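You operate a simulated robot arm through the tools that you are given. There is no shell and no other tool. Be economical: measure what you need, move in short steps, check, and stop when the job is done.

Carry out the task below with a simulated two-armed robot. There is one attempt and no reset: what you move stays moved.

TASK
Fill the black tray from the red caddy and carry it to the trolley with both hands.
Fine: one device a pocket; tray on the top deck; push the trolley in. Where these are worked on the way, their far stop is far enough and under half their travel is too little: trolley.
Where things are to end (x, y in the base frame): black bake tray within 80 mm of [560, -10].

Only the result counts: the job must be done as asked and must still hold three seconds after the hand-in. Knocking over, shifting, dropping, spilling or breaking anything else fails it.

THE ROBOT
Two 7-joint arms with two-finger parallel grippers on one trunk, on a base that drives. Base frame: it is fixed to the floor where the robot stands at the start and does not move with it; the origin is under the middle of the robot, x ahead of it, y to its left, z up; the surface under the hand at the start is at about z = 1000. Units: mm, rad, N and s.
The left shoulder is at the start at [70, 163, 1195], the right one opposite. With the tool pointing down near the work surface each hand reaches from about 380 to 880 mm from the robot's upright axis, wherever it stands, measured 20 degrees to its own side. Places, roughly: top of the trolley [600, 0, 600]; trolley [600, 0, 300]. Payload 3.43 kg a hand.
The TCP of each hand is the grasp point between the finger pads, 34 mm short of the fingertips. In the tool frame z runs along the fingers and y along their closing line. The gripper opens to 128 mm. The fingers are 24 mm wide and 12 mm thick; the gripper's body (48 by 130 mm) begins 96 mm behind the TCP.
Orientation is that of the tool frame in the base frame, as a unit quaternion [x, y, z, w]. With the fingers straight down and closing along the base's y, the tool's x points along the base's -x, its y along +y and its z along -z.

THE INTERFACE
- The arms move only by the tool play_rows. It takes "left_moves", "right_moves" or both (then of equal length, played together; a hand with none holds still); each is a list of rows, each a list of 7 numbers: the gripper command, from -1 (shut) to 1 (fully open), values between in proportion, then the shift along the base's x, y, z in mm, then the turn, a rotation vector about the base's x, y, z in rad. In form: [[jaw, x, y, z, wx, wy, wz], ...]. A call has 1 to 20 rows; each row shifts and turns the commanded pose from where the row before left it. Rows are played at 5 a second. More than 50 mm and 0.15 rad between two rows, or a gripper value outside its range, and nothing of the call is played. Where a pose cannot be reached the arm comes as near as it can. A force on the tool above 40 N (or 10 N above the force at the start of the call, whichever is more), or a blocked arm, ends the call early, and 0.2 s more pass. The fingers move at their own pace (about 153 mm/s each) and stop on an object; they squeeze with about 41 N. The grip force told is the motor's: it shows also when the fingers shut on nothing. Time passes only in rows, and 0.2 s behind the last, so rows that do not move let the fingers close. The reply holds the time, the measured pose of the TCP, the force on the tool along the base axes, the opening and the grip force, in the units named above and with some noise, with the torque about the TCP (base axes, N m) and any sound that the robot's microphone picked up, and new pictures: "views" is both (left out), scene, wrist or none (wrist: the cameras of the hands that moved).
- Cameras (640 x 400 px; columns grow to the right, rows downward): "scene" is now at [121.6, -41.4, 1411.5]; the picture's right is [-0.48, -0.88, 0.00], its down [-0.60, 0.33, -0.73] and it looks along [0.64, -0.35, -0.69] (base axes); focal length 214 px, centre (320, 200). "left" rides on the left gripper at [76, 11, -160] in its tool frame; the picture's right is [-0.15, 0.99, 0.00], its down [-0.88, -0.13, -0.46] and it looks along [-0.45, -0.07, 0.89] (tool axes); focal length 234 px, centre (320, 200). "right" rides on the right gripper at [76, -11, -160] in its tool frame; the picture's right is [0.15, 0.99, 0.00], its down [-0.88, 0.13, -0.46] and it looks along [-0.45, 0.07, 0.89] (tool axes); focal length 234 px, centre (320, 200). There is no depth. A picture from a camera that has moved, and an enlarged one, comes with that camera's place and axes in the base frame and with its lens.
- slide_trunk(by): slides the trunk up (or, below 0, down) by that many mm; the arms and the scene camera ride with it, the base frame stays. It gives what a move gives, with no picture.
- drive_base(legs): drives the robot by 1 to 6 legs, each [ahead, left, turn to the left] in mm, mm and rad, along the robot's own axes; the way and the turn of a leg run together, so that a leg with both is an arc; at most 1500 mm and 3.142 rad a leg. The arms and the cameras ride along, it lands a little off, and it stops where it bumps. It gives what a move gives, and a new picture of the scene camera.
- pan_tilt(pan, tilt): turns the head with the scene camera to pan (to the left, within 1.501 rad either way) and tilt (down, from -0.506 to 1.204), counted from straight ahead of the robot. It gives what a move gives, and a new picture of the scene camera.
- inspect(camera, box): a new picture of the part [left, top, right, bottom] of that camera's present view, enlarged. The clock stands still meanwhile.
- finish_job(): hands the job in; it is judged then, once.

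Go step by step. Nothing tells you exact positions but the pictures and the camera data: compare them with the known pose of the tool, close in by small moves and look again before you grip or let go. The budget is 120 turns and 260 pictures, counting those below and the enlarged ones. Unless the task says otherwise, let go and move clear before handing in, and close with one line.

The tools are called after "Call:" as name(argument=value, ...) on one line, values as JSON. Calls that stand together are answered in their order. play_rows: Moves the arms, as the interface text tells. Its arguments: {"type":"object","properties":{"left_moves":{"type":"array"},"right_moves":{"type":"array"},"views":{"type":"string","enum":["both","scene","wrist","none"]}},"required":[]} The other tools are called the same way: slide_trunk (by) slides the trunk up or down; drive_base (legs) drives the base; pan_tilt (pan, tilt) turns the head that bears the scene camera; inspect (camera, box) takes an enlarged picture of a part of a camera's view; finish_job () hands the job in.

At the start:

```text
t: 0.0
left_ee_pos: [521.6, -17.9, 1255.6]
left_ee_rot: [-0.001, 1.0, 0.0, 0.0]
left_ft_force: [0.0, 0.1, -0.5]
left_torque: [0.0, -0.03, -0.01]
left_finger_gap: 128.2
left_gripper_force: 0.0
right_ee_pos: [513.3, -512.7, 1313.6]
right_ee_rot: [0.0, 1.0, 0.0, 0.0]
right_ft_force: [0.0, -0.7, -1.2]
right_torque: [0.0, 0.01, -0.01]
right_finger_gap: 128.1
right_gripper_force: 0.0
trunk travel left (down, up): [-675.0, 265.0]
robot x, y, heading: [1.1, 2.0, 0.002]
head pan, tilt: [-0.501, 0.756]
```

scene: 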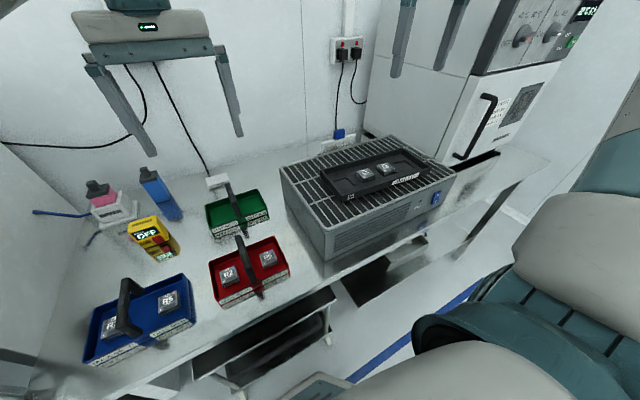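
right: 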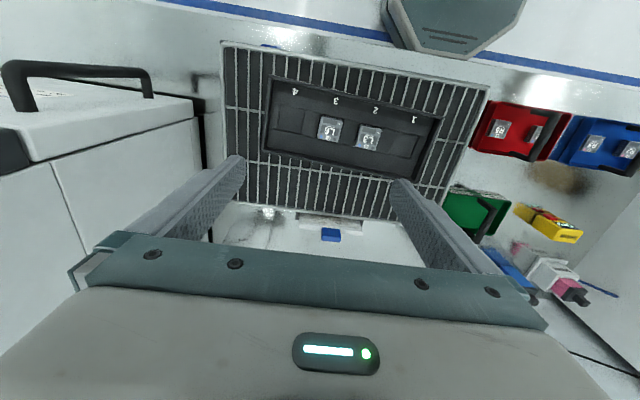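
left: 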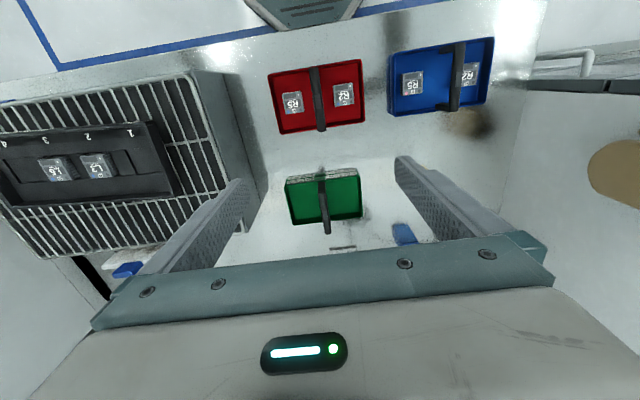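

I see the black tray on a vented unit, with pockets 2 and 3 filled and 1 and 4 empty. The red caddy holds two devices. I'll look closer and find the trolley.

Call:
inspect(camera="right", box=[220, 40, 500, 215])

Call:
inspect(camera="left", box=[240, 30, 400, 130])

Call:
inspect(camera="scene", box=[180, 120, 480, 307])

Call:
pan_tilt(pan=0.0, tilt=1.0)

```text
2.29 times, centred on (360, 128) of right
camera zoom: at [439.6, -523.6, 1473.8], right [-0.15, 0.99, 0.0], down [0.88, 0.13, 0.46], along [0.45, 0.07, -0.89], focal length 535 px, centre (229, 366)
```

zoom: 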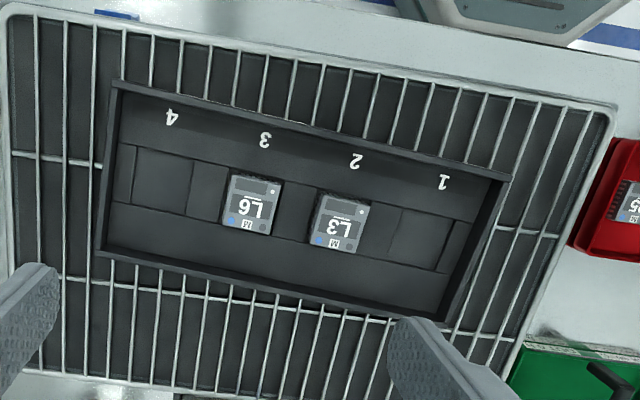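

```text
4.00 times, centred on (320, 80) of left
camera zoom: at [444.7, -7.1, 1416.8], right [0.15, 0.99, 0.0], down [0.88, -0.13, 0.46], along [0.45, -0.07, -0.89], focal length 937 px, centre (320, 680)
```

zoom: 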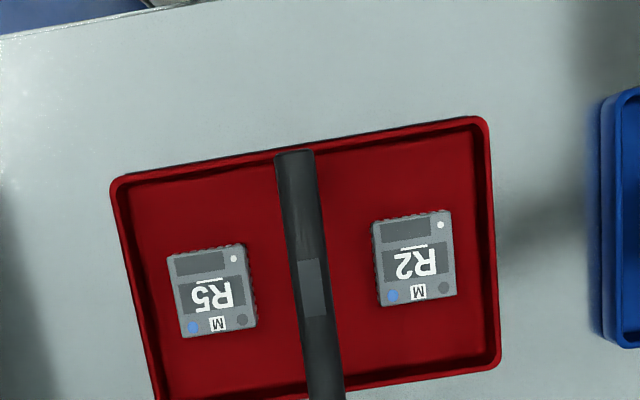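

```text
2.13 times, centred on (330, 214) of scene
camera zoom: at [121.6, -41.4, 1411.5], right [-0.48, -0.88, 0.0], down [-0.6, 0.33, -0.73], along [0.64, -0.35, -0.69], focal length 458 px, centre (299, 171)
```

zoom: 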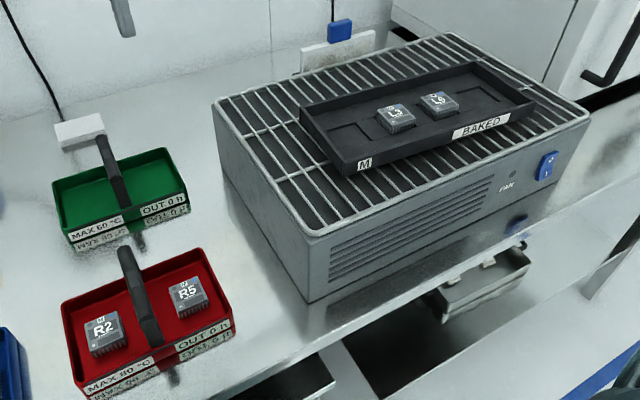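

```text
t: 0.9
left_ee_pos: [521.0, -16.8, 1256.6]
left_ee_rot: [0.001, 1.0, -0.001, 0.0]
left_ft_force: [0.1, 0.3, 0.2]
left_torque: [-0.01, -0.02, 0.01]
left_finger_gap: 128.0
left_gripper_force: 0.1
right_ee_pos: [513.1, -512.1, 1313.5]
right_ee_rot: [0.001, 1.0, 0.0, 0.0]
right_ft_force: [0.1, -1.0, -0.5]
right_torque: [0.0, -0.01, 0.0]
right_finger_gap: 127.7
right_gripper_force: 0.0
trunk travel left (down, up): [-675.0, 265.0]
robot x, y, heading: [-3.5, -0.1, -0.002]
head pan, tilt: [0.0, 1.0]
camera scene: at [118.7, -1.9, 1392.8], right [0.0, -1.0, 0.0], down [-0.84, 0.0, -0.54], along [0.54, 0.0, -0.84], focal length 214 px, centre (320, 200)
```

scene: 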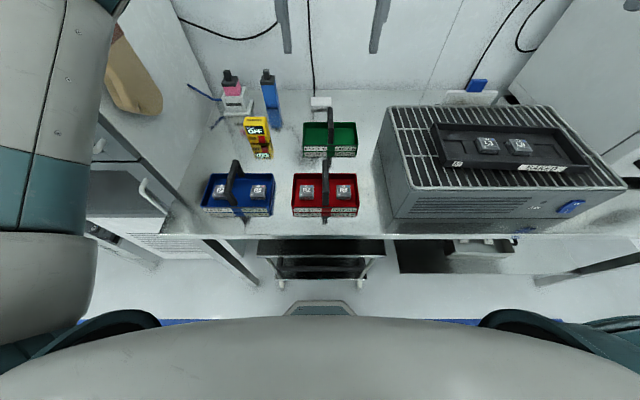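

Triangulating gives R5 at about (477,-71,887) and R2 at (478,35,887). The tray pockets run along y at x≈518, z≈1020, with P1 at y≈-343 and P4 at y≈-565. I'll move the left hand aside and turn the right hand so it closes along x.

Call:
play_rows(left_moves=[[1, -10, 40, 10, 0, 0, 0], [1, -10, 40, 10, 0, 0, 0], [1, -10, 40, 0, 0, 0, 0], [1, -10, 40, 0, 0, 0, 0], [1, -10, 40, 0, 0, 0, 0], [1, -10, 40, 0, 0, 0, 0], [1, -10, 40, 0, 0, 0, 0], [1, -10, 40, 0, 0, 0, 0], [1, 0, 20, 0, 0, 0, 0], [1, 0, 0, 0, 0, 0, 0], [1, 0, 0, 0, 0, 0, 0]], right_moves=[[1, 0, 0, 0, 0, 0, -0.1428], [1, 0, 0, 0, 0, 0, -0.1428], [1, 0, 0, 0, 0, 0, -0.1428], [1, 0, 0, 0, 0, 0, -0.1428], [1, 0, 0, 0, 0, 0, -0.1428], [1, 0, 0, 0, 0, 0, -0.1428], [1, 0, 0, 0, 0, 0, -0.1428], [1, 0, 0, 0, 0, 0, -0.1428], [1, 0, 0, 0, 0, 0, -0.1428], [1, 0, 0, 0, 0, 0, -0.1428], [1, 0, 0, 0, 0, 0, -0.1428]], views="wrist")

```text
t: 3.3
left_ee_pos: [439.6, 324.7, 1276.8]
left_ee_rot: [0.0, 1.0, 0.0, 0.001]
left_ft_force: [0.4, -0.5, 0.5]
left_torque: [-0.02, 0.0, 0.01]
left_finger_gap: 127.9
left_gripper_force: 0.0
right_ee_pos: [512.6, -512.3, 1313.6]
right_ee_rot: [0.708, 0.707, 0.0, -0.001]
right_ft_force: [0.1, 0.5, -0.4]
right_torque: [-0.03, -0.01, 0.05]
right_finger_gap: 127.7
right_gripper_force: 0.1
trunk travel left (down, up): [-675.0, 265.0]
robot x, y, heading: [0.1, 2.3, 0.001]
head pan, tilt: [0.0, 1.0]
camera right: at [504.3, -435.9, 1474.3], right [0.99, 0.14, 0.0], down [0.13, -0.88, 0.46], along [0.07, -0.45, -0.89], focal length 234 px, centre (320, 200)
camera left: at [363.6, 334.0, 1436.7], right [0.15, 0.99, 0.0], down [0.88, -0.13, 0.46], along [0.45, -0.07, -0.89], focal length 234 px, centre (320, 200)
```

right: 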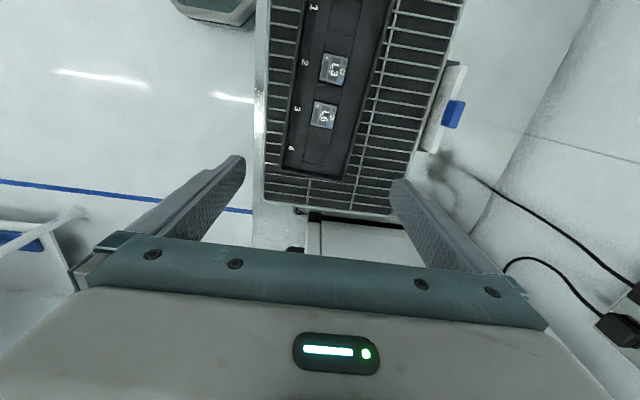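
left: 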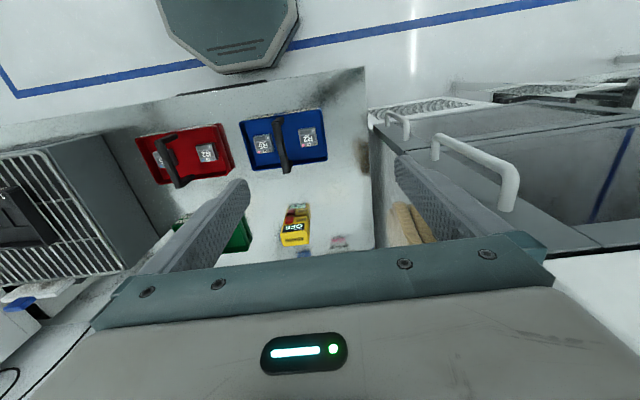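

Rotation worked. Now I'll carry the right hand over R5 at height.

Call:
play_rows(right_moves=[[1, -3, 44, 0, 0, 0, 0], [1, -3, 44, 0, 0, 0, 0], [1, -3, 44, 0, 0, 0, 0], [1, -3, 44, 0, 0, 0, 0], [1, -3, 44, 0, 0, 0, 0], [1, -4, 44, 0, 0, 0, 0], [1, -4, 44, 0, 0, 0, 0], [1, -4, 44, 0, 0, 0, 0], [1, -4, 44, 0, 0, 0, 0], [1, -4, 45, 0, 0, 0, 0], [1, 0, 0, -45, 0, 0, 0], [1, 0, 0, -45, 0, 0, 0], [1, 0, 0, -45, 0, 0, 0], [1, 0, 0, -45, 0, 0, 0], [1, 0, 0, 0, 0, 0, 0]], views="both")

Call:
inspect(camera="scene", box=[250, 140, 410, 240])

```text
t: 6.5
left_ee_pos: [440.5, 322.7, 1277.2]
left_ee_rot: [0.0, 1.0, -0.001, 0.001]
left_ft_force: [0.7, -0.4, 0.0]
left_torque: [0.0, 0.0, -0.01]
left_finger_gap: 127.8
left_gripper_force: 0.1
right_ee_pos: [469.7, -143.6, 1125.2]
right_ee_rot: [0.707, 0.708, 0.0, 0.0]
right_ft_force: [-0.1, 0.1, 0.6]
right_torque: [0.03, 0.0, 0.0]
right_finger_gap: 128.1
right_gripper_force: 0.1
right hand out of reach, approached as far as the arm can: row 9, 10
trunk travel left (down, up): [-675.0, 265.0]
robot x, y, heading: [-0.9, 2.7, 0.0]
head pan, tilt: [0.0, 1.0]
camera scene: at [118.3, -1.4, 1392.9], right [0.0, -1.0, 0.0], down [-0.84, 0.0, -0.54], along [0.54, 0.0, -0.84], focal length 214 px, centre (320, 200)
camera right: at [459.8, -68.4, 1285.5], right [0.99, 0.15, 0.0], down [0.13, -0.88, 0.46], along [0.07, -0.45, -0.89], focal length 234 px, centre (320, 200)
```

scene: 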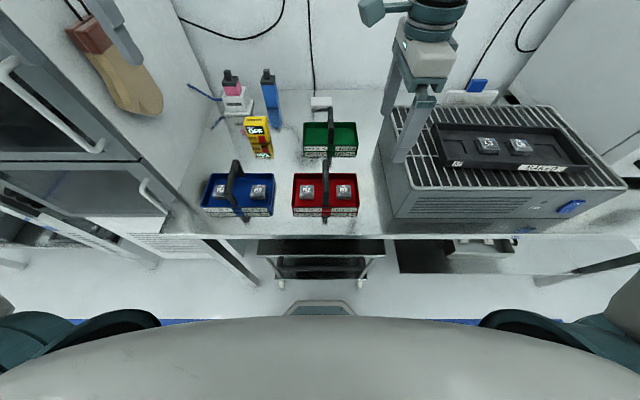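
right: 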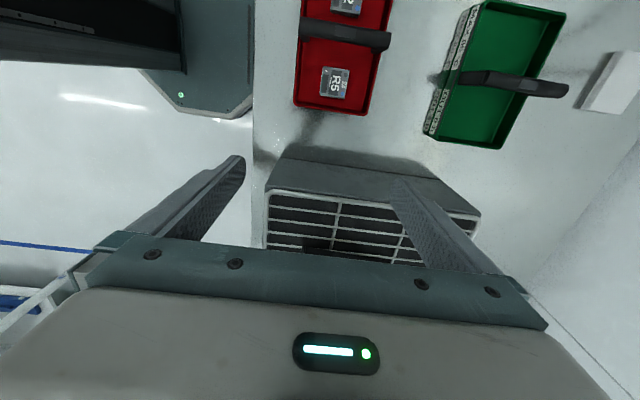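

```text
4.00 times, centred on (330, 190) of scene
camera zoom: at [118.3, -1.4, 1392.9], right [0.0, -1.0, 0.0], down [-0.84, 0.0, -0.54], along [0.54, 0.0, -0.84], focal length 858 px, centre (280, 240)
```

zoom: 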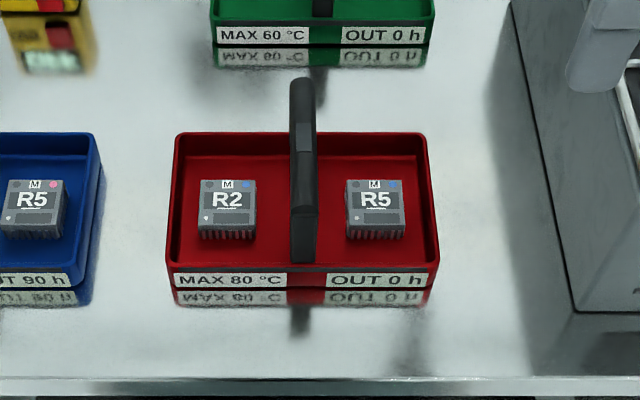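

The right hand ran short of reach at height (y≈-143). I'll try again at this lower level.

Call:
play_rows(right_moves=[[1, 4, 37, 0, 0, 0, 0], [1, 3, 36, 0, 0, 0, 0], [1, 0, 0, -40, 0, 0, 0], [1, 0, 0, 0, 0, 0, 0]], views="wrist")

```text
t: 7.5
left_ee_pos: [439.9, 323.2, 1276.7]
left_ee_rot: [0.0, 1.0, 0.0, 0.001]
left_ft_force: [0.1, -1.1, 0.8]
left_torque: [0.0, 0.0, 0.0]
left_finger_gap: 127.9
left_gripper_force: 0.0
right_ee_pos: [478.0, -120.1, 1086.4]
right_ee_rot: [0.706, 0.708, 0.001, -0.001]
right_ft_force: [0.6, -0.8, -0.2]
right_torque: [0.02, -0.02, 0.01]
right_finger_gap: 128.1
right_gripper_force: 0.1
right hand out of reach, approached as far as the arm can: row 1, 2, 3
trunk travel left (down, up): [-675.0, 265.0]
robot x, y, heading: [-1.1, -2.1, -0.003]
head pan, tilt: [0.0, 1.0]
camera right: at [469.7, -44.6, 1246.4], right [0.99, 0.15, 0.0], down [0.13, -0.88, 0.45], along [0.07, -0.45, -0.89], focal length 234 px, centre (320, 200)
```

right: 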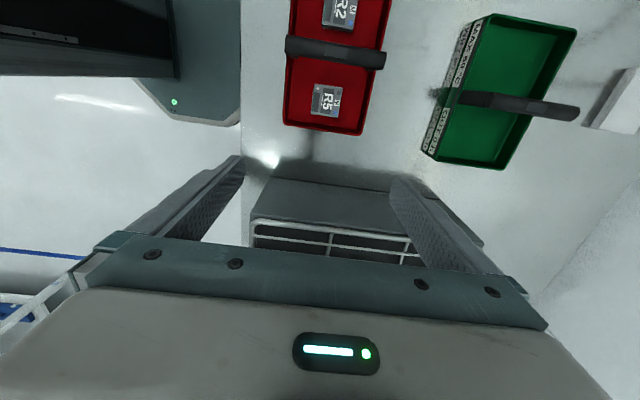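

Reach toward +y is limited for the right arm, so the base will have to shift left. I'll look left first for obstacles.

Call:
pan_tilt(pan=0.9, tilt=0.8)

```text
t: 8.7
left_ee_pos: [440.1, 324.3, 1275.5]
left_ee_rot: [0.0, 1.0, 0.001, -0.001]
left_ft_force: [-0.5, 0.6, -0.2]
left_torque: [0.0, 0.01, -0.01]
left_finger_gap: 128.1
left_gripper_force: 0.0
right_ee_pos: [478.2, -119.8, 1087.2]
right_ee_rot: [0.707, 0.708, -0.001, -0.001]
right_ft_force: [-0.8, -0.7, 0.6]
right_torque: [-0.02, 0.0, 0.03]
right_finger_gap: 128.0
right_gripper_force: 0.1
trunk travel left (down, up): [-675.0, 265.0]
robot x, y, heading: [-0.3, -0.5, 0.004]
head pan, tilt: [0.901, 0.799]
camera scene: at [99.1, 61.6, 1407.9], right [0.78, -0.62, 0.0], down [-0.45, -0.56, -0.7], along [0.43, 0.55, -0.72], focal length 214 px, centre (320, 200)
```

scene: 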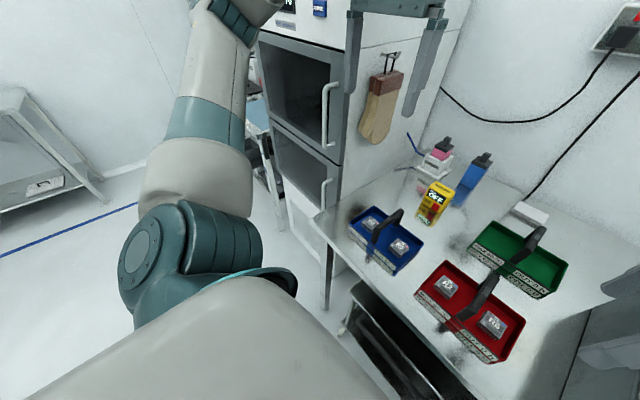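

The cabinet side is at y≈418, so I'll tuck the left hand to y≈115. Then I'll drive the base left 165 mm.

Call:
play_rows(left_moves=[[1, -10, -42, 0, 0, 0, 0], [1, -10, -42, 0, 0, 0, 0], [1, -10, -42, 0, 0, 0, 0], [1, -10, -42, 0, 0, 0, 0], [1, -10, -42, 0, 0, 0, 0], [1, 0, 0, 0, 0, 0, 0]], views="none")

Call:
drive_base(legs=[[0, 165, 0]])

Call:
pan_tilt(pan=-0.2, tilt=1.0)

Call:
play_rows(right_moves=[[1, 0, 0, 0, 0, 0, 0]], views="wrist")

```text
t: 10.1
left_ee_pos: [390.8, 113.8, 1277.0]
left_ee_rot: [0.0, 1.0, -0.001, 0.0]
left_ft_force: [0.1, 0.4, -0.1]
left_torque: [-0.02, 0.02, -0.01]
left_finger_gap: 128.1
left_gripper_force: 0.1
right_ee_pos: [478.1, -118.2, 1086.7]
right_ee_rot: [0.707, 0.708, 0.001, -0.001]
right_ft_force: [-0.4, -0.4, -0.4]
right_torque: [-0.01, -0.01, -0.01]
right_finger_gap: 128.1
right_gripper_force: 0.1
trunk travel left (down, up): [-675.0, 265.0]
robot x, y, heading: [3.6, 0.7, 0.003]
head pan, tilt: [0.901, 0.799]
```

```text
t: 11.6
left_ee_pos: [393.0, 274.7, 1276.3]
left_ee_rot: [0.001, 1.0, 0.001, 0.0]
left_ft_force: [0.8, -0.1, 0.1]
left_torque: [0.0, 0.01, -0.01]
left_finger_gap: 128.0
left_gripper_force: 0.1
right_ee_pos: [479.8, 41.6, 1086.1]
right_ee_rot: [0.707, 0.707, 0.001, -0.002]
right_ft_force: [0.2, 0.1, -0.4]
right_torque: [-0.02, -0.01, 0.01]
right_finger_gap: 128.0
right_gripper_force: 0.0
trunk travel left (down, up): [-675.0, 265.0]
robot x, y, heading: [4.0, 163.8, -0.0]
head pan, tilt: [0.901, 0.799]
camera scene: at [99.2, 223.2, 1408.0], right [0.78, -0.62, 0.0], down [-0.45, -0.56, -0.7], along [0.43, 0.55, -0.72], focal length 214 px, centre (320, 200)
```

scene: 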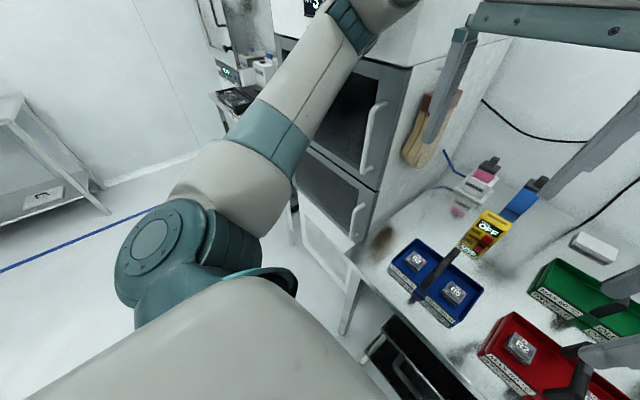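

```text
t: 12.9
left_ee_pos: [391.1, 274.6, 1277.2]
left_ee_rot: [0.0, 1.0, -0.001, 0.0]
left_ft_force: [0.3, -1.2, -0.5]
left_torque: [0.0, -0.04, -0.01]
left_finger_gap: 128.0
left_gripper_force: 0.1
right_ee_pos: [477.6, 42.2, 1086.6]
right_ee_rot: [0.707, 0.707, 0.0, -0.001]
right_ft_force: [0.9, 0.1, -0.4]
right_torque: [0.02, 0.02, -0.01]
right_finger_gap: 128.0
right_gripper_force: 0.2
trunk travel left (down, up): [-675.0, 265.0]
robot x, y, heading: [-0.2, 164.8, 0.002]
head pan, tilt: [-0.201, 1.0]
camera scene: at [117.3, 148.0, 1392.8], right [-0.2, -0.98, 0.0], down [-0.82, 0.17, -0.54], along [0.53, -0.11, -0.84], focal length 214 px, centre (320, 200)
```

scene: 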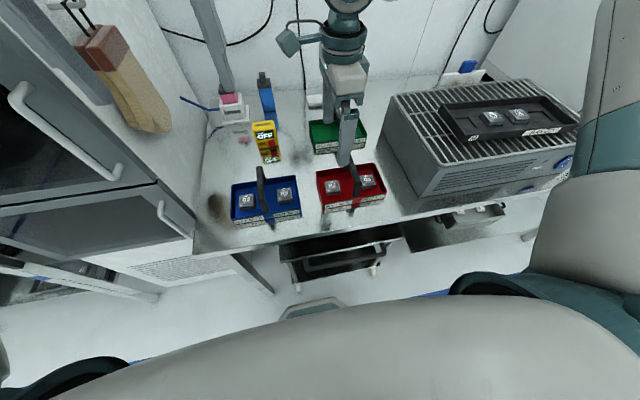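

```text
t: 13.3
left_ee_pos: [391.7, 274.7, 1277.1]
left_ee_rot: [0.001, 1.0, 0.0, 0.0]
left_ft_force: [0.0, 0.1, 1.3]
left_torque: [0.03, 0.0, -0.02]
left_finger_gap: 127.7
left_gripper_force: 0.1
right_ee_pos: [476.9, 41.5, 1085.9]
right_ee_rot: [0.707, 0.707, -0.001, -0.001]
right_ft_force: [0.2, 0.4, -0.5]
right_torque: [0.01, -0.01, 0.04]
right_finger_gap: 128.0
right_gripper_force: 0.0
trunk travel left (down, up): [-675.0, 265.0]
robot x, y, heading: [-2.0, 165.4, 0.0]
head pan, tilt: [-0.201, 1.0]
camera right: at [468.9, 118.2, 1247.0], right [0.99, 0.15, 0.0], down [0.13, -0.88, 0.45], along [0.07, -0.45, -0.89], focal length 234 px, centre (320, 200)
```

right: 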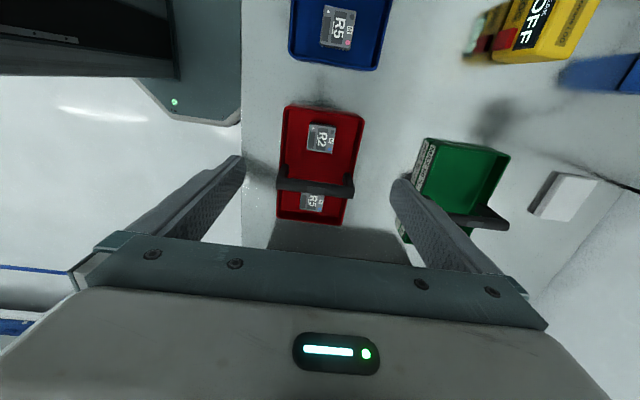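

R2 sits at about (480,37). I'll partly close the jaw to 64 mm and descend to TCP z≈985 for a closer look.

Call:
play_rows(right_moves=[[0, 3, -4, -40, 0, 0, 0], [0, 0, 0, -40, 0, 0, 0], [0, 0, 0, -20, 0, 0, 0], [0, 0, 0, 0, 0, 0, 0]], views="wrist")

Call:
inspect(camera="right", box=[220, 100, 420, 225])

Call:
inspect(camera="scene", box=[300, 120, 420, 220])

```text
t: 14.3
left_ee_pos: [392.2, 274.7, 1277.4]
left_ee_rot: [0.001, 1.0, 0.0, 0.001]
left_ft_force: [0.2, 0.3, -0.7]
left_torque: [-0.04, -0.02, -0.02]
left_finger_gap: 128.1
left_gripper_force: 0.1
right_ee_pos: [488.8, 26.3, 989.9]
right_ee_rot: [0.706, 0.708, 0.0, -0.004]
right_ft_force: [0.1, -0.1, 0.3]
right_torque: [-0.01, -0.01, 0.0]
right_finger_gap: 64.1
right_gripper_force: 0.0
right hand out of reach, approached as far as the arm can: row 2, 3
trunk travel left (down, up): [-675.0, 265.0]
robot x, y, heading: [1.8, 166.4, -0.001]
head pan, tilt: [-0.201, 1.0]
camera right: at [479.7, 102.2, 1150.6], right [0.99, 0.15, 0.0], down [0.14, -0.88, 0.45], along [0.06, -0.45, -0.89], focal length 234 px, centre (320, 200)
```

right: 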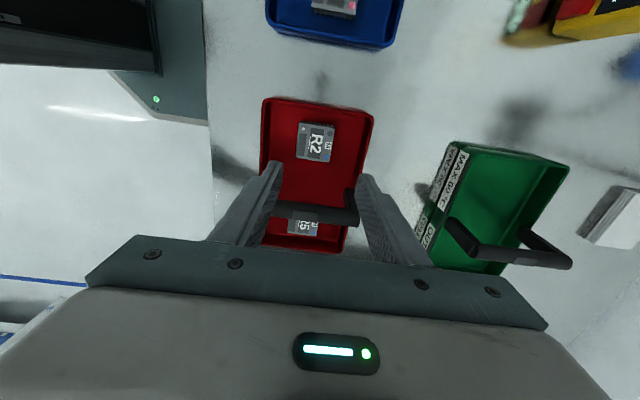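

```text
3.20 times, centred on (320, 162) of right
camera zoom: at [479.7, 102.2, 1150.6], right [0.99, 0.15, 0.0], down [0.14, -0.88, 0.45], along [0.06, -0.45, -0.89], focal length 749 px, centre (320, 320)
```

zoom: 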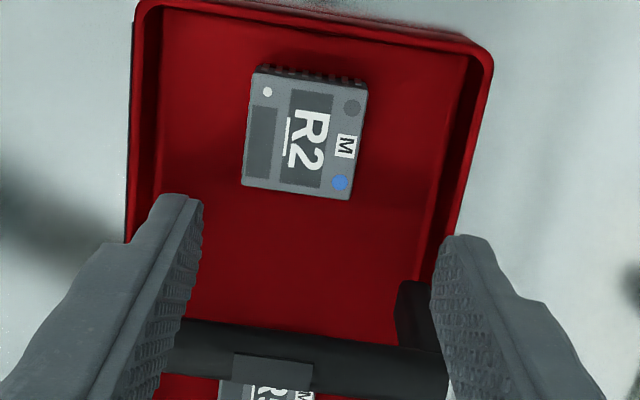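

```text
4.00 times, centred on (360, 170) of scene
camera zoom: at [117.2, 147.8, 1392.8], right [-0.2, -0.98, 0.0], down [-0.82, 0.17, -0.54], along [0.53, -0.11, -0.84], focal length 858 px, centre (160, 320)
```

zoom: 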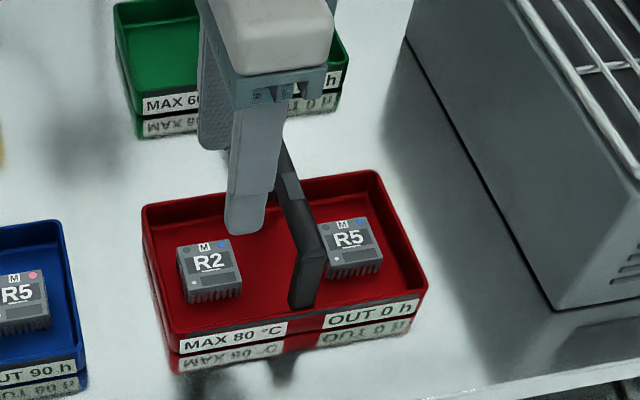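

R2 needs the robot further left and slightly back. I'll raise the right hand, pull the left hand inward, then drive.

Call:
play_rows(left_moves=[[1, -5, -30, 0, 0, 0, 0], [1, -5, -30, 0, 0, 0, 0], [1, -5, -30, 0, 0, 0, 0], [1, 0, 0, 0, 0, 0, 0]], right_moves=[[0, 0, 0, 40, 0, 0, 0], [0, 0, 0, 40, 0, 0, 0], [0, 0, 0, 20, 0, 0, 0], [0, 0, 0, 0, 0, 0, 0]], views="none")

Call:
drive_base(legs=[[-90, 0, 0], [0, 120, 0]])

```text
t: 15.3
left_ee_pos: [376.4, 179.9, 1276.2]
left_ee_rot: [0.002, 1.0, 0.001, 0.0]
left_ft_force: [-0.2, -1.5, -0.1]
left_torque: [0.06, -0.04, 0.04]
left_finger_gap: 128.1
left_gripper_force: 0.1
right_ee_pos: [489.2, 22.2, 1090.1]
right_ee_rot: [0.709, 0.705, 0.001, -0.002]
right_ft_force: [-0.5, 0.3, -0.1]
right_torque: [-0.03, -0.05, 0.01]
right_finger_gap: 64.2
right_gripper_force: 0.1
trunk travel left (down, up): [-675.0, 265.0]
robot x, y, heading: [1.8, 158.9, -0.004]
head pan, tilt: [-0.201, 1.0]
```

```text
t: 17.2
left_ee_pos: [284.8, 303.0, 1276.8]
left_ee_rot: [0.001, 1.0, 0.001, 0.001]
left_ft_force: [-0.7, 0.2, -0.1]
left_torque: [-0.02, 0.0, 0.03]
left_finger_gap: 128.2
left_gripper_force: 0.0
right_ee_pos: [398.4, 144.4, 1089.6]
right_ee_rot: [0.708, 0.707, 0.001, -0.002]
right_ft_force: [0.5, -0.4, -0.9]
right_torque: [-0.01, 0.04, 0.01]
right_finger_gap: 63.9
right_gripper_force: 0.0
trunk travel left (down, up): [-675.0, 265.0]
robot x, y, heading: [-89.2, 282.4, 0.004]
head pan, tilt: [-0.201, 1.0]
camera scene: at [26.7, 266.1, 1392.8], right [-0.2, -0.98, 0.0], down [-0.82, 0.17, -0.54], along [0.53, -0.11, -0.84], focal length 214 px, centre (320, 200)
```

scene: 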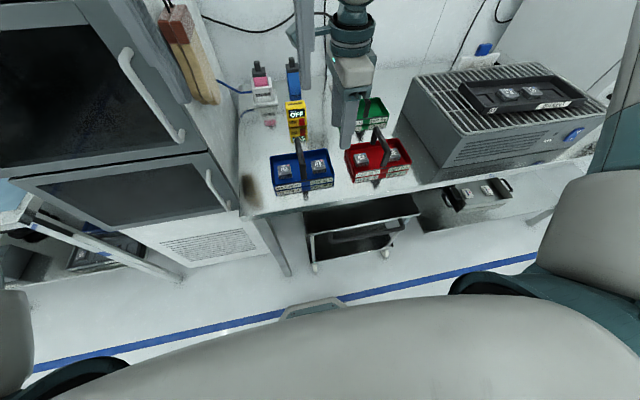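

The new estimate for R2's top is (481,37.5,875). I'll move the right hand over it and down to z≈930.

Call:
play_rows(right_moves=[[0, 28, -36, 0, 0, 0, 0], [0, 28, -36, 0, 0, 0, 0], [0, 27, -35, 0, 0, 0, 0], [0, 0, 0, -40, 0, 0, 0], [0, 0, 0, -40, 0, 0, 0], [0, 0, 0, -40, 0, 0, 0], [0, 0, 0, -30, 0, 0, 0], [0, 0, 0, 0, 0, 0, 0], [0, 0, 0, 0, 0, 0, 0]], views="wrist")

Call:
inspect(camera="right", box=[220, 125, 420, 250])

Call:
inspect(camera="scene", box=[330, 90, 430, 200])

```text
t: 19.2
left_ee_pos: [286.2, 302.9, 1277.3]
left_ee_rot: [0.0, 1.0, 0.0, 0.0]
left_ft_force: [-0.1, -0.1, -0.6]
left_torque: [-0.01, 0.02, 0.03]
left_finger_gap: 128.2
left_gripper_force: 0.1
right_ee_pos: [479.7, 36.4, 939.9]
right_ee_rot: [0.708, 0.706, 0.0, -0.001]
right_ft_force: [0.6, -0.3, -0.6]
right_torque: [-0.02, 0.0, 0.03]
right_finger_gap: 64.0
right_gripper_force: 0.1
trunk travel left (down, up): [-675.0, 265.0]
robot x, y, heading: [-93.3, 285.6, 0.003]
head pan, tilt: [-0.201, 1.0]
camera right: at [471.8, 113.7, 1100.7], right [0.99, 0.15, 0.0], down [0.13, -0.88, 0.45], along [0.06, -0.45, -0.89], focal length 234 px, centre (320, 200)
```

right: 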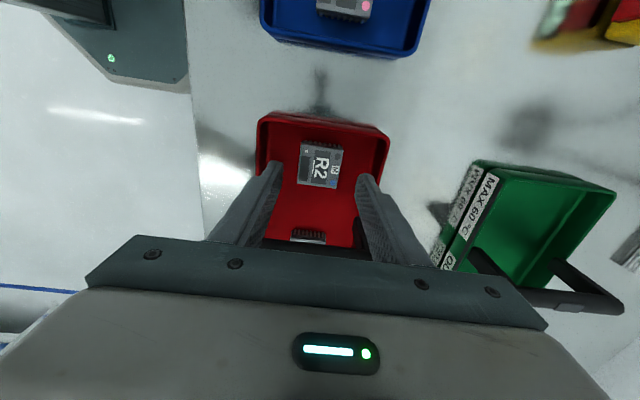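

```text
3.20 times, centred on (320, 188) of right
camera zoom: at [471.8, 113.7, 1100.7], right [0.99, 0.15, 0.0], down [0.13, -0.88, 0.45], along [0.06, -0.45, -0.89], focal length 749 px, centre (320, 240)
```

zoom: 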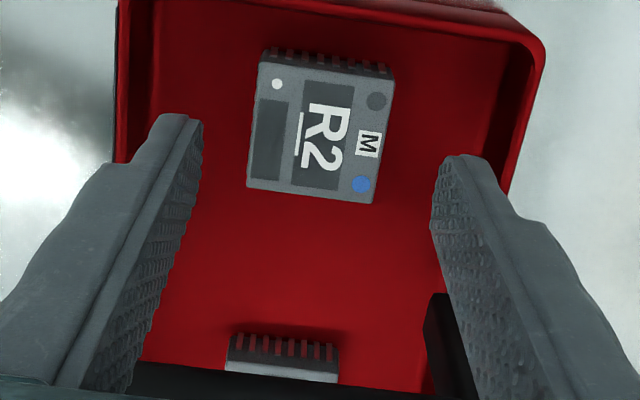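

```text
3.64 times, centred on (380, 145) of scene
camera zoom: at [27.0, 266.8, 1392.8], right [-0.2, -0.98, 0.0], down [-0.82, 0.17, -0.54], along [0.53, -0.11, -0.84], focal length 780 px, centre (102, 400)
```

zoom: 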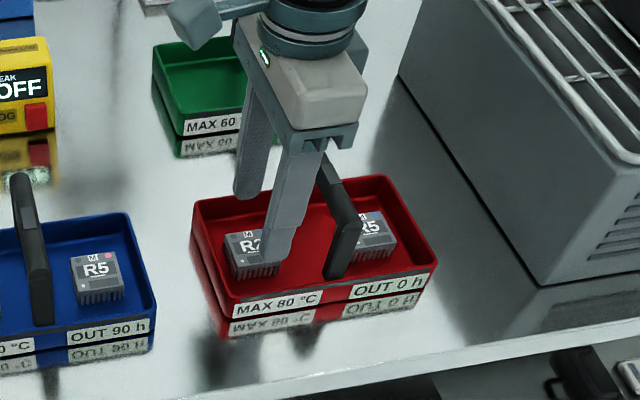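

R2 is at about (481.5,39) and the hand is nearly centred. I'll correct by 2 mm, descend to z≈899 and close.

Call:
play_rows(right_moves=[[0, 2, 2, -20, 0, 0, 0], [0, 0, 0, -12, 0, 0, 0], [0, 0, 0, -8, 0, 0, 0], [0, 0, 0, 0, 0, 0, 0]], views="wrist")

Call:
inspect(camera="scene", box=[330, 90, 430, 200])

```text
t: 20.2
left_ee_pos: [286.4, 304.2, 1276.7]
left_ee_rot: [0.001, 1.0, 0.0, 0.0]
left_ft_force: [-0.5, -1.2, -0.1]
left_torque: [0.0, 0.0, 0.06]
left_finger_gap: 128.0
left_gripper_force: 0.1
right_ee_pos: [483.9, 40.3, 900.3]
right_ee_rot: [0.708, 0.707, 0.001, -0.001]
right_ft_force: [-0.2, 0.5, 0.4]
right_torque: [0.01, 0.01, -0.02]
right_finger_gap: 64.0
right_gripper_force: 0.0
trunk travel left (down, up): [-675.0, 265.0]
robot x, y, heading: [-93.1, 282.9, -0.003]
head pan, tilt: [-0.201, 1.0]
camera right: at [474.3, 115.8, 1060.6], right [0.99, 0.15, 0.0], down [0.13, -0.88, 0.45], along [0.07, -0.45, -0.89], focal length 234 px, centre (320, 200)
```

right: 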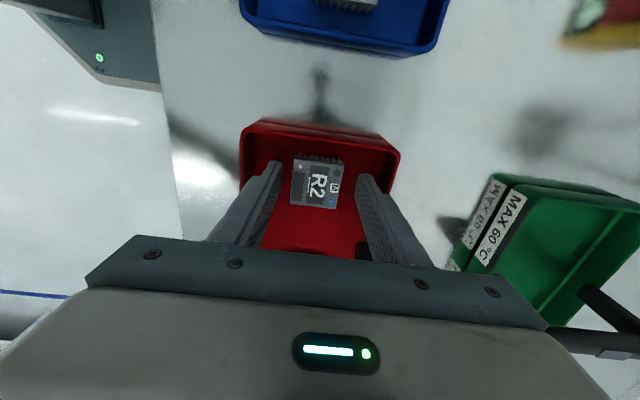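

```text
3.64 times, centred on (380, 145) of scene
camera zoom: at [27.0, 266.9, 1392.8], right [-0.2, -0.98, 0.0], down [-0.82, 0.17, -0.54], along [0.53, -0.11, -0.84], focal length 780 px, centre (102, 400)
```

zoom: 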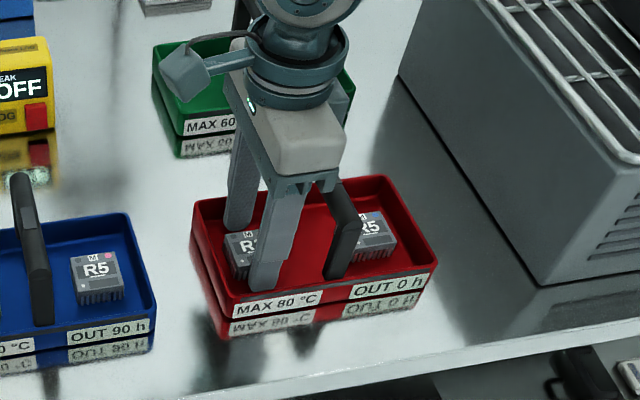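

Aligned. I'll close the gripper and lift slightly to check the grip.

Call:
play_rows(right_moves=[[0, -1, -2, 0, 0, 0, 0], [-0.3, 0, 0, 0, 0, 0, 0], [-1, 0, 0, 0, 0, 0, 0], [-1, 0, 0, 0, 0, 0, 0], [-1, 0, 0, 0, 0, 0, 0], [-1, 0, 0, 20, 0, 0, 0], [-1, 0, 0, 30, 0, 0, 0], [-1, 0, 0, 0, 0, 0, 0]], views="wrist")

Call:
inspect(camera="scene", box=[330, 90, 430, 200])

Call:
inspect(camera="right", box=[220, 125, 420, 250])

```text
t: 22.0
left_ee_pos: [286.7, 302.2, 1276.9]
left_ee_rot: [0.002, 1.0, 0.001, 0.001]
left_ft_force: [0.2, 0.0, -0.1]
left_torque: [0.01, 0.02, -0.05]
left_finger_gap: 128.1
left_gripper_force: 0.0
right_ee_pos: [483.0, 38.6, 949.9]
right_ee_rot: [0.707, 0.707, 0.0, -0.002]
right_ft_force: [0.7, 0.7, -0.1]
right_torque: [-0.01, -0.02, 0.01]
right_finger_gap: 40.7
right_gripper_force: 41.0
trunk travel left (down, up): [-675.0, 265.0]
robot x, y, heading: [-93.2, 285.6, -0.004]
head pan, tilt: [-0.201, 1.0]
camera right: at [473.9, 113.4, 1110.0], right [0.99, 0.15, 0.0], down [0.13, -0.88, 0.45], along [0.06, -0.45, -0.89], focal length 234 px, centre (320, 200)
```

right: 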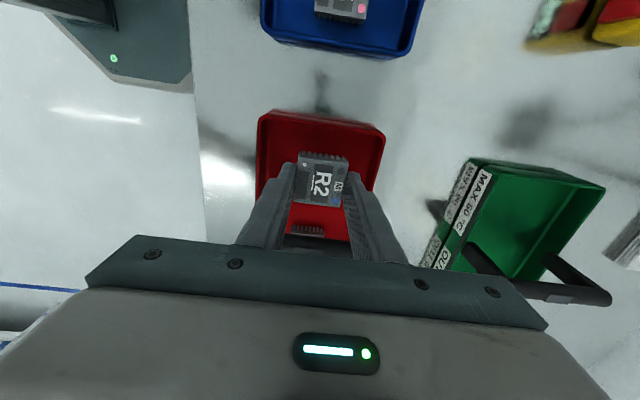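

```text
3.64 times, centred on (380, 145) of scene
camera zoom: at [27.6, 266.6, 1392.7], right [-0.2, -0.98, 0.0], down [-0.82, 0.17, -0.54], along [0.53, -0.11, -0.84], focal length 780 px, centre (102, 400)
```

zoom: 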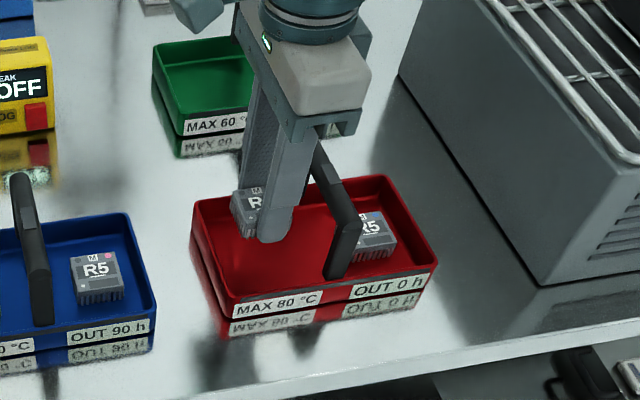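

```text
3.20 times, centred on (320, 188) of right
camera zoom: at [473.9, 113.4, 1110.0], right [0.99, 0.15, 0.0], down [0.13, -0.88, 0.45], along [0.06, -0.45, -0.89], focal length 749 px, centre (320, 240)
```

zoom: 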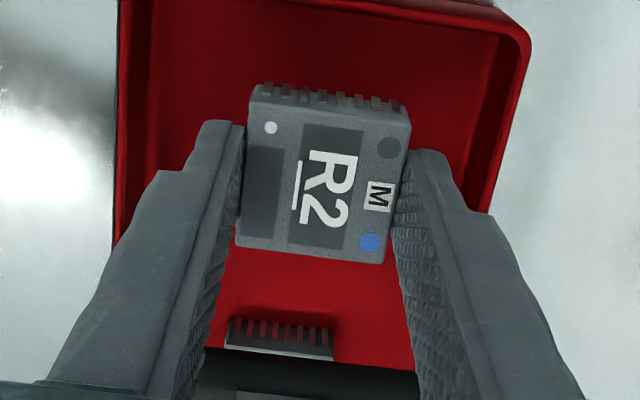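

R2 is held (40.7 mm). I'll lift it high and drive the base back to the right for the tray.

Call:
play_rows(right_moves=[[-1, 0, 0, 50, 0, 0, 0], [-1, 0, 0, 50, 0, 0, 0], [-1, 0, 0, 50, 0, 0, 0], [-1, 0, 0, 50, 0, 0, 0], [-1, 0, 0, 0, 0, 0, 0]], views="none")

Call:
drive_base(legs=[[0, -285, 0], [90, 0, 0]])

Call:
pan_tilt(pan=-0.6, tilt=0.9)

```text
t: 23.2
left_ee_pos: [288.2, 302.5, 1276.7]
left_ee_rot: [0.001, 1.0, 0.001, 0.0]
left_ft_force: [-0.5, 0.2, 0.3]
left_torque: [-0.01, 0.03, -0.02]
left_finger_gap: 128.0
left_gripper_force: 0.1
right_ee_pos: [484.0, 38.5, 1149.1]
right_ee_rot: [0.707, 0.707, 0.0, -0.003]
right_ft_force: [0.8, 0.2, -0.4]
right_torque: [-0.01, 0.0, 0.05]
right_finger_gap: 40.6
right_gripper_force: 40.9
trunk travel left (down, up): [-675.0, 265.0]
robot x, y, heading: [-90.2, 284.0, 0.002]
head pan, tilt: [-0.201, 1.0]
```

```text
t: 25.9
left_ee_pos: [373.0, 18.4, 1276.3]
left_ee_rot: [0.001, 1.0, 0.001, 0.001]
left_ft_force: [1.2, 0.5, -0.1]
left_torque: [0.0, 0.0, -0.01]
left_finger_gap: 127.6
left_gripper_force: 0.1
right_ee_pos: [569.9, -246.9, 1150.8]
right_ee_rot: [0.707, 0.707, 0.001, -0.002]
right_ft_force: [0.0, 0.3, 0.0]
right_torque: [0.0, 0.0, 0.0]
right_finger_gap: 41.1
right_gripper_force: 41.3
trunk travel left (down, up): [-675.0, 265.0]
robot x, y, heading: [-0.9, -3.2, -0.005]
head pan, tilt: [-0.201, 1.0]
camera scene: at [114.2, -18.5, 1392.9], right [-0.2, -0.98, 0.0], down [-0.82, 0.17, -0.54], along [0.53, -0.11, -0.84], focal length 214 px, centre (320, 200)
```

scene: 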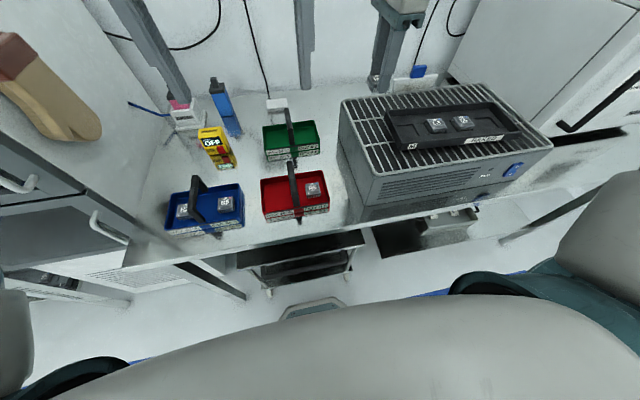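

```text
t: 26.8
left_ee_pos: [373.2, 19.2, 1275.8]
left_ee_rot: [0.002, 1.0, -0.001, 0.001]
left_ft_force: [0.3, -0.8, -0.3]
left_torque: [0.01, 0.0, 0.0]
left_finger_gap: 128.0
left_gripper_force: 0.1
right_ee_pos: [571.9, -245.1, 1149.6]
right_ee_rot: [0.707, 0.707, 0.0, -0.001]
right_ft_force: [-0.1, 0.0, 0.5]
right_torque: [-0.01, 0.0, 0.0]
right_finger_gap: 40.5
right_gripper_force: 40.9
trunk travel left (down, up): [-675.0, 265.0]
robot x, y, heading: [-2.3, 0.5, -0.001]
head pan, tilt: [-0.6, 0.901]
camera scene: at [108.8, -46.4, 1400.0], right [-0.57, -0.82, 0.0], down [-0.65, 0.44, -0.62], along [0.51, -0.35, -0.78], focal length 214 px, centre (320, 200)
```

scene: 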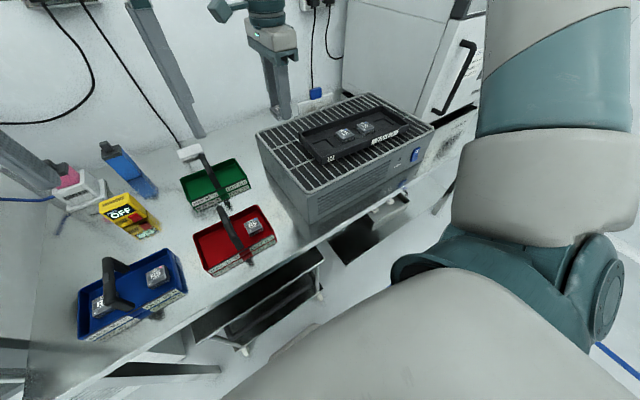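

Now I'll bring R2 above pocket 1 for a close look.

Call:
play_rows(right_moves=[[-1, -24, -47, 0, 0, 0, 0], [-1, -24, -47, 0, 0, 0, -0.04], [-1, 0, 0, -40, 0, 0, 0], [-1, 0, 0, 0, 0, 0, 0]], views="wrist")

Call:
inspect(camera="right", box=[220, 100, 420, 225])

Call:
inspect(camera="scene", box=[270, 80, 430, 180])

```text
refused: row 1 steps farther than a row can; nothing moved
```

```text
3.20 times, centred on (320, 162) of right
camera zoom: at [561.8, -169.8, 1309.7], right [0.99, 0.15, 0.0], down [0.13, -0.88, 0.45], along [0.07, -0.45, -0.89], focal length 749 px, centre (320, 320)
```

zoom: 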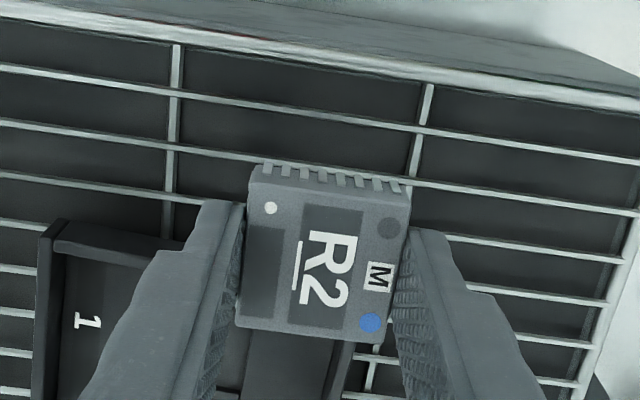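

```text
4.00 times, centred on (350, 130) of scene
camera zoom: at [108.8, -46.4, 1400.0], right [-0.57, -0.82, 0.0], down [-0.65, 0.44, -0.62], along [0.51, -0.35, -0.78], focal length 858 px, centre (200, 480)
```

zoom: 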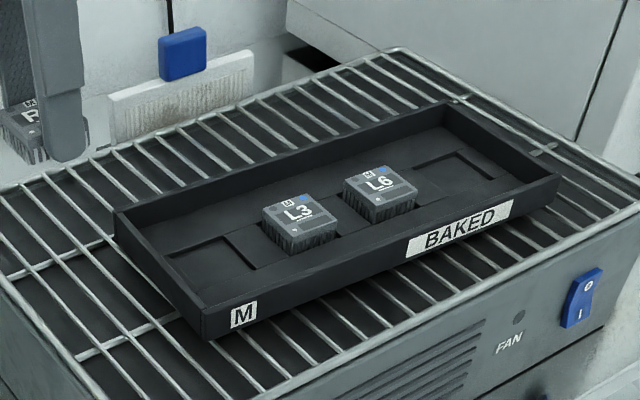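

The pockets are shallow recesses, and device orientation matches. I'll repeat the move in smaller steps.

Call:
play_rows(right_moves=[[-1, -16, -31, 0, 0, 0, 0], [-1, -16, -32, 0, 0, 0, -0.04], [-1, -16, -32, 0, 0, 0, 0], [-1, 0, 0, -40, 0, 0, 0], [-1, 0, 0, 0, 0, 0, 0]], views="wrist")

Call:
inspect(camera="right", box=[220, 125, 420, 250])

Call:
inspect(camera="scene", box=[270, 80, 430, 180])

```text
t: 28.0
left_ee_pos: [373.8, 18.4, 1276.9]
left_ee_rot: [0.002, 1.0, 0.0, 0.0]
left_ft_force: [-0.1, 0.0, -0.6]
left_torque: [0.0, 0.0, -0.02]
left_finger_gap: 128.3
left_gripper_force: 0.1
right_ee_pos: [522.0, -339.7, 1109.2]
right_ee_rot: [0.721, 0.693, 0.0, 0.0]
right_ft_force: [0.3, -0.2, -0.4]
right_torque: [0.01, 0.0, -0.03]
right_finger_gap: 41.0
right_gripper_force: 41.3
trunk travel left (down, up): [-675.0, 265.0]
robot x, y, heading: [0.1, 0.3, -0.004]
head pan, tilt: [-0.6, 0.901]
camera right: at [516.1, -264.1, 1269.6], right [0.99, 0.11, 0.0], down [0.1, -0.89, 0.45], along [0.05, -0.45, -0.89], focal length 234 px, centre (320, 200)
```

right: 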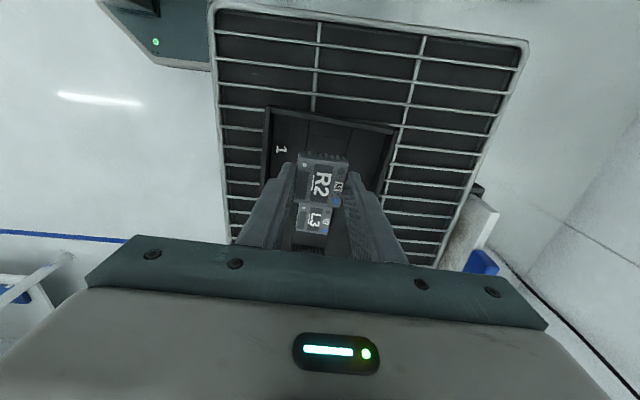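

```text
3.20 times, centred on (320, 188) of right
camera zoom: at [516.1, -264.1, 1269.6], right [0.99, 0.11, 0.0], down [0.1, -0.89, 0.45], along [0.05, -0.45, -0.89], focal length 749 px, centre (320, 240)
```

zoom: 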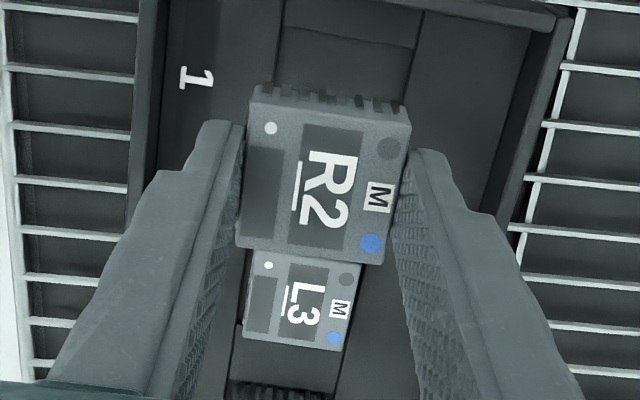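

```text
4.00 times, centred on (350, 130) of scene
camera zoom: at [108.5, -46.6, 1400.1], right [-0.57, -0.82, 0.0], down [-0.65, 0.44, -0.62], along [0.51, -0.35, -0.78], focal length 858 px, centre (200, 480)
```

zoom: 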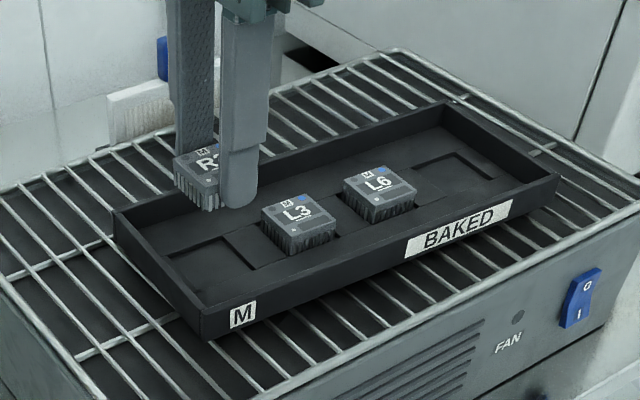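

Relative to the held device, pocket 1 lies about 5 mm further in x and 2 mm further in -y. I'll correct and descend to just above the tray.

Call:
play_rows(right_moves=[[-1, 5, -2, -15, 0, 0, 0], [-1, 0, 0, -15, 0, 0, 0], [-1, 0, 0, -9, 0, 0, 0], [-1, 0, 0, 0, 0, 0, 0]], views="wrist")

Call:
inspect(camera="right", box=[220, 125, 420, 250])

Call:
inspect(camera="scene", box=[270, 80, 430, 180])

```text
t: 29.0
left_ee_pos: [374.3, 18.9, 1277.6]
left_ee_rot: [0.001, 1.0, 0.0, 0.0]
left_ft_force: [0.4, -0.6, 0.0]
left_torque: [-0.02, 0.02, 0.0]
left_finger_gap: 127.7
left_gripper_force: 0.1
right_ee_pos: [528.4, -342.0, 1071.2]
right_ee_rot: [0.721, 0.693, 0.0, -0.001]
right_ft_force: [0.1, -0.2, -0.5]
right_torque: [0.0, 0.02, 0.01]
right_finger_gap: 40.9
right_gripper_force: 41.4
trunk travel left (down, up): [-675.0, 265.0]
robot x, y, heading: [-3.9, -1.5, -0.005]
head pan, tilt: [-0.6, 0.901]
camera right: at [521.9, -266.5, 1230.9], right [0.99, 0.11, 0.0], down [0.1, -0.89, 0.45], along [0.05, -0.45, -0.89], focal length 234 px, centre (320, 200)
```

right: 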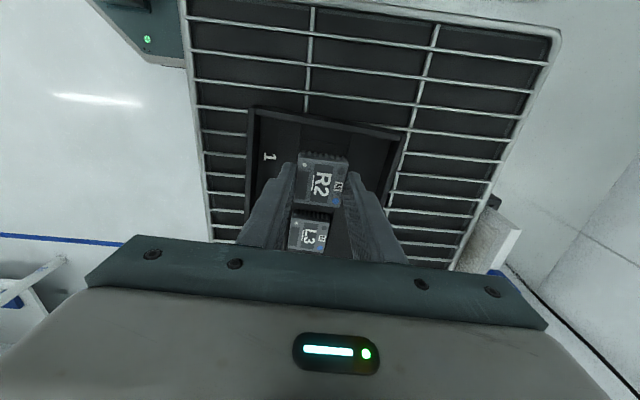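

```text
3.20 times, centred on (320, 188) of right
camera zoom: at [521.9, -266.5, 1230.9], right [0.99, 0.11, 0.0], down [0.1, -0.89, 0.45], along [0.05, -0.45, -0.89], focal length 749 px, centre (320, 240)
```

zoom: 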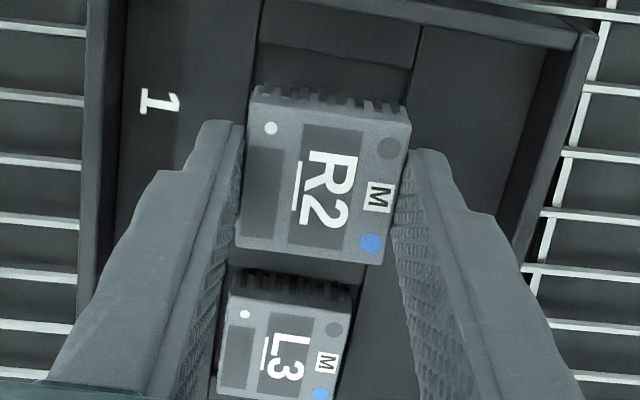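

```text
4.00 times, centred on (350, 130) of scene
camera zoom: at [109.2, -46.7, 1400.0], right [-0.57, -0.82, 0.0], down [-0.65, 0.44, -0.62], along [0.51, -0.35, -0.78], focal length 858 px, centre (200, 480)
```

zoom: 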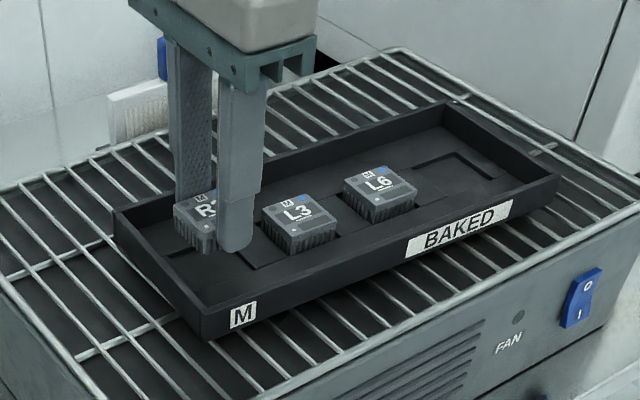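

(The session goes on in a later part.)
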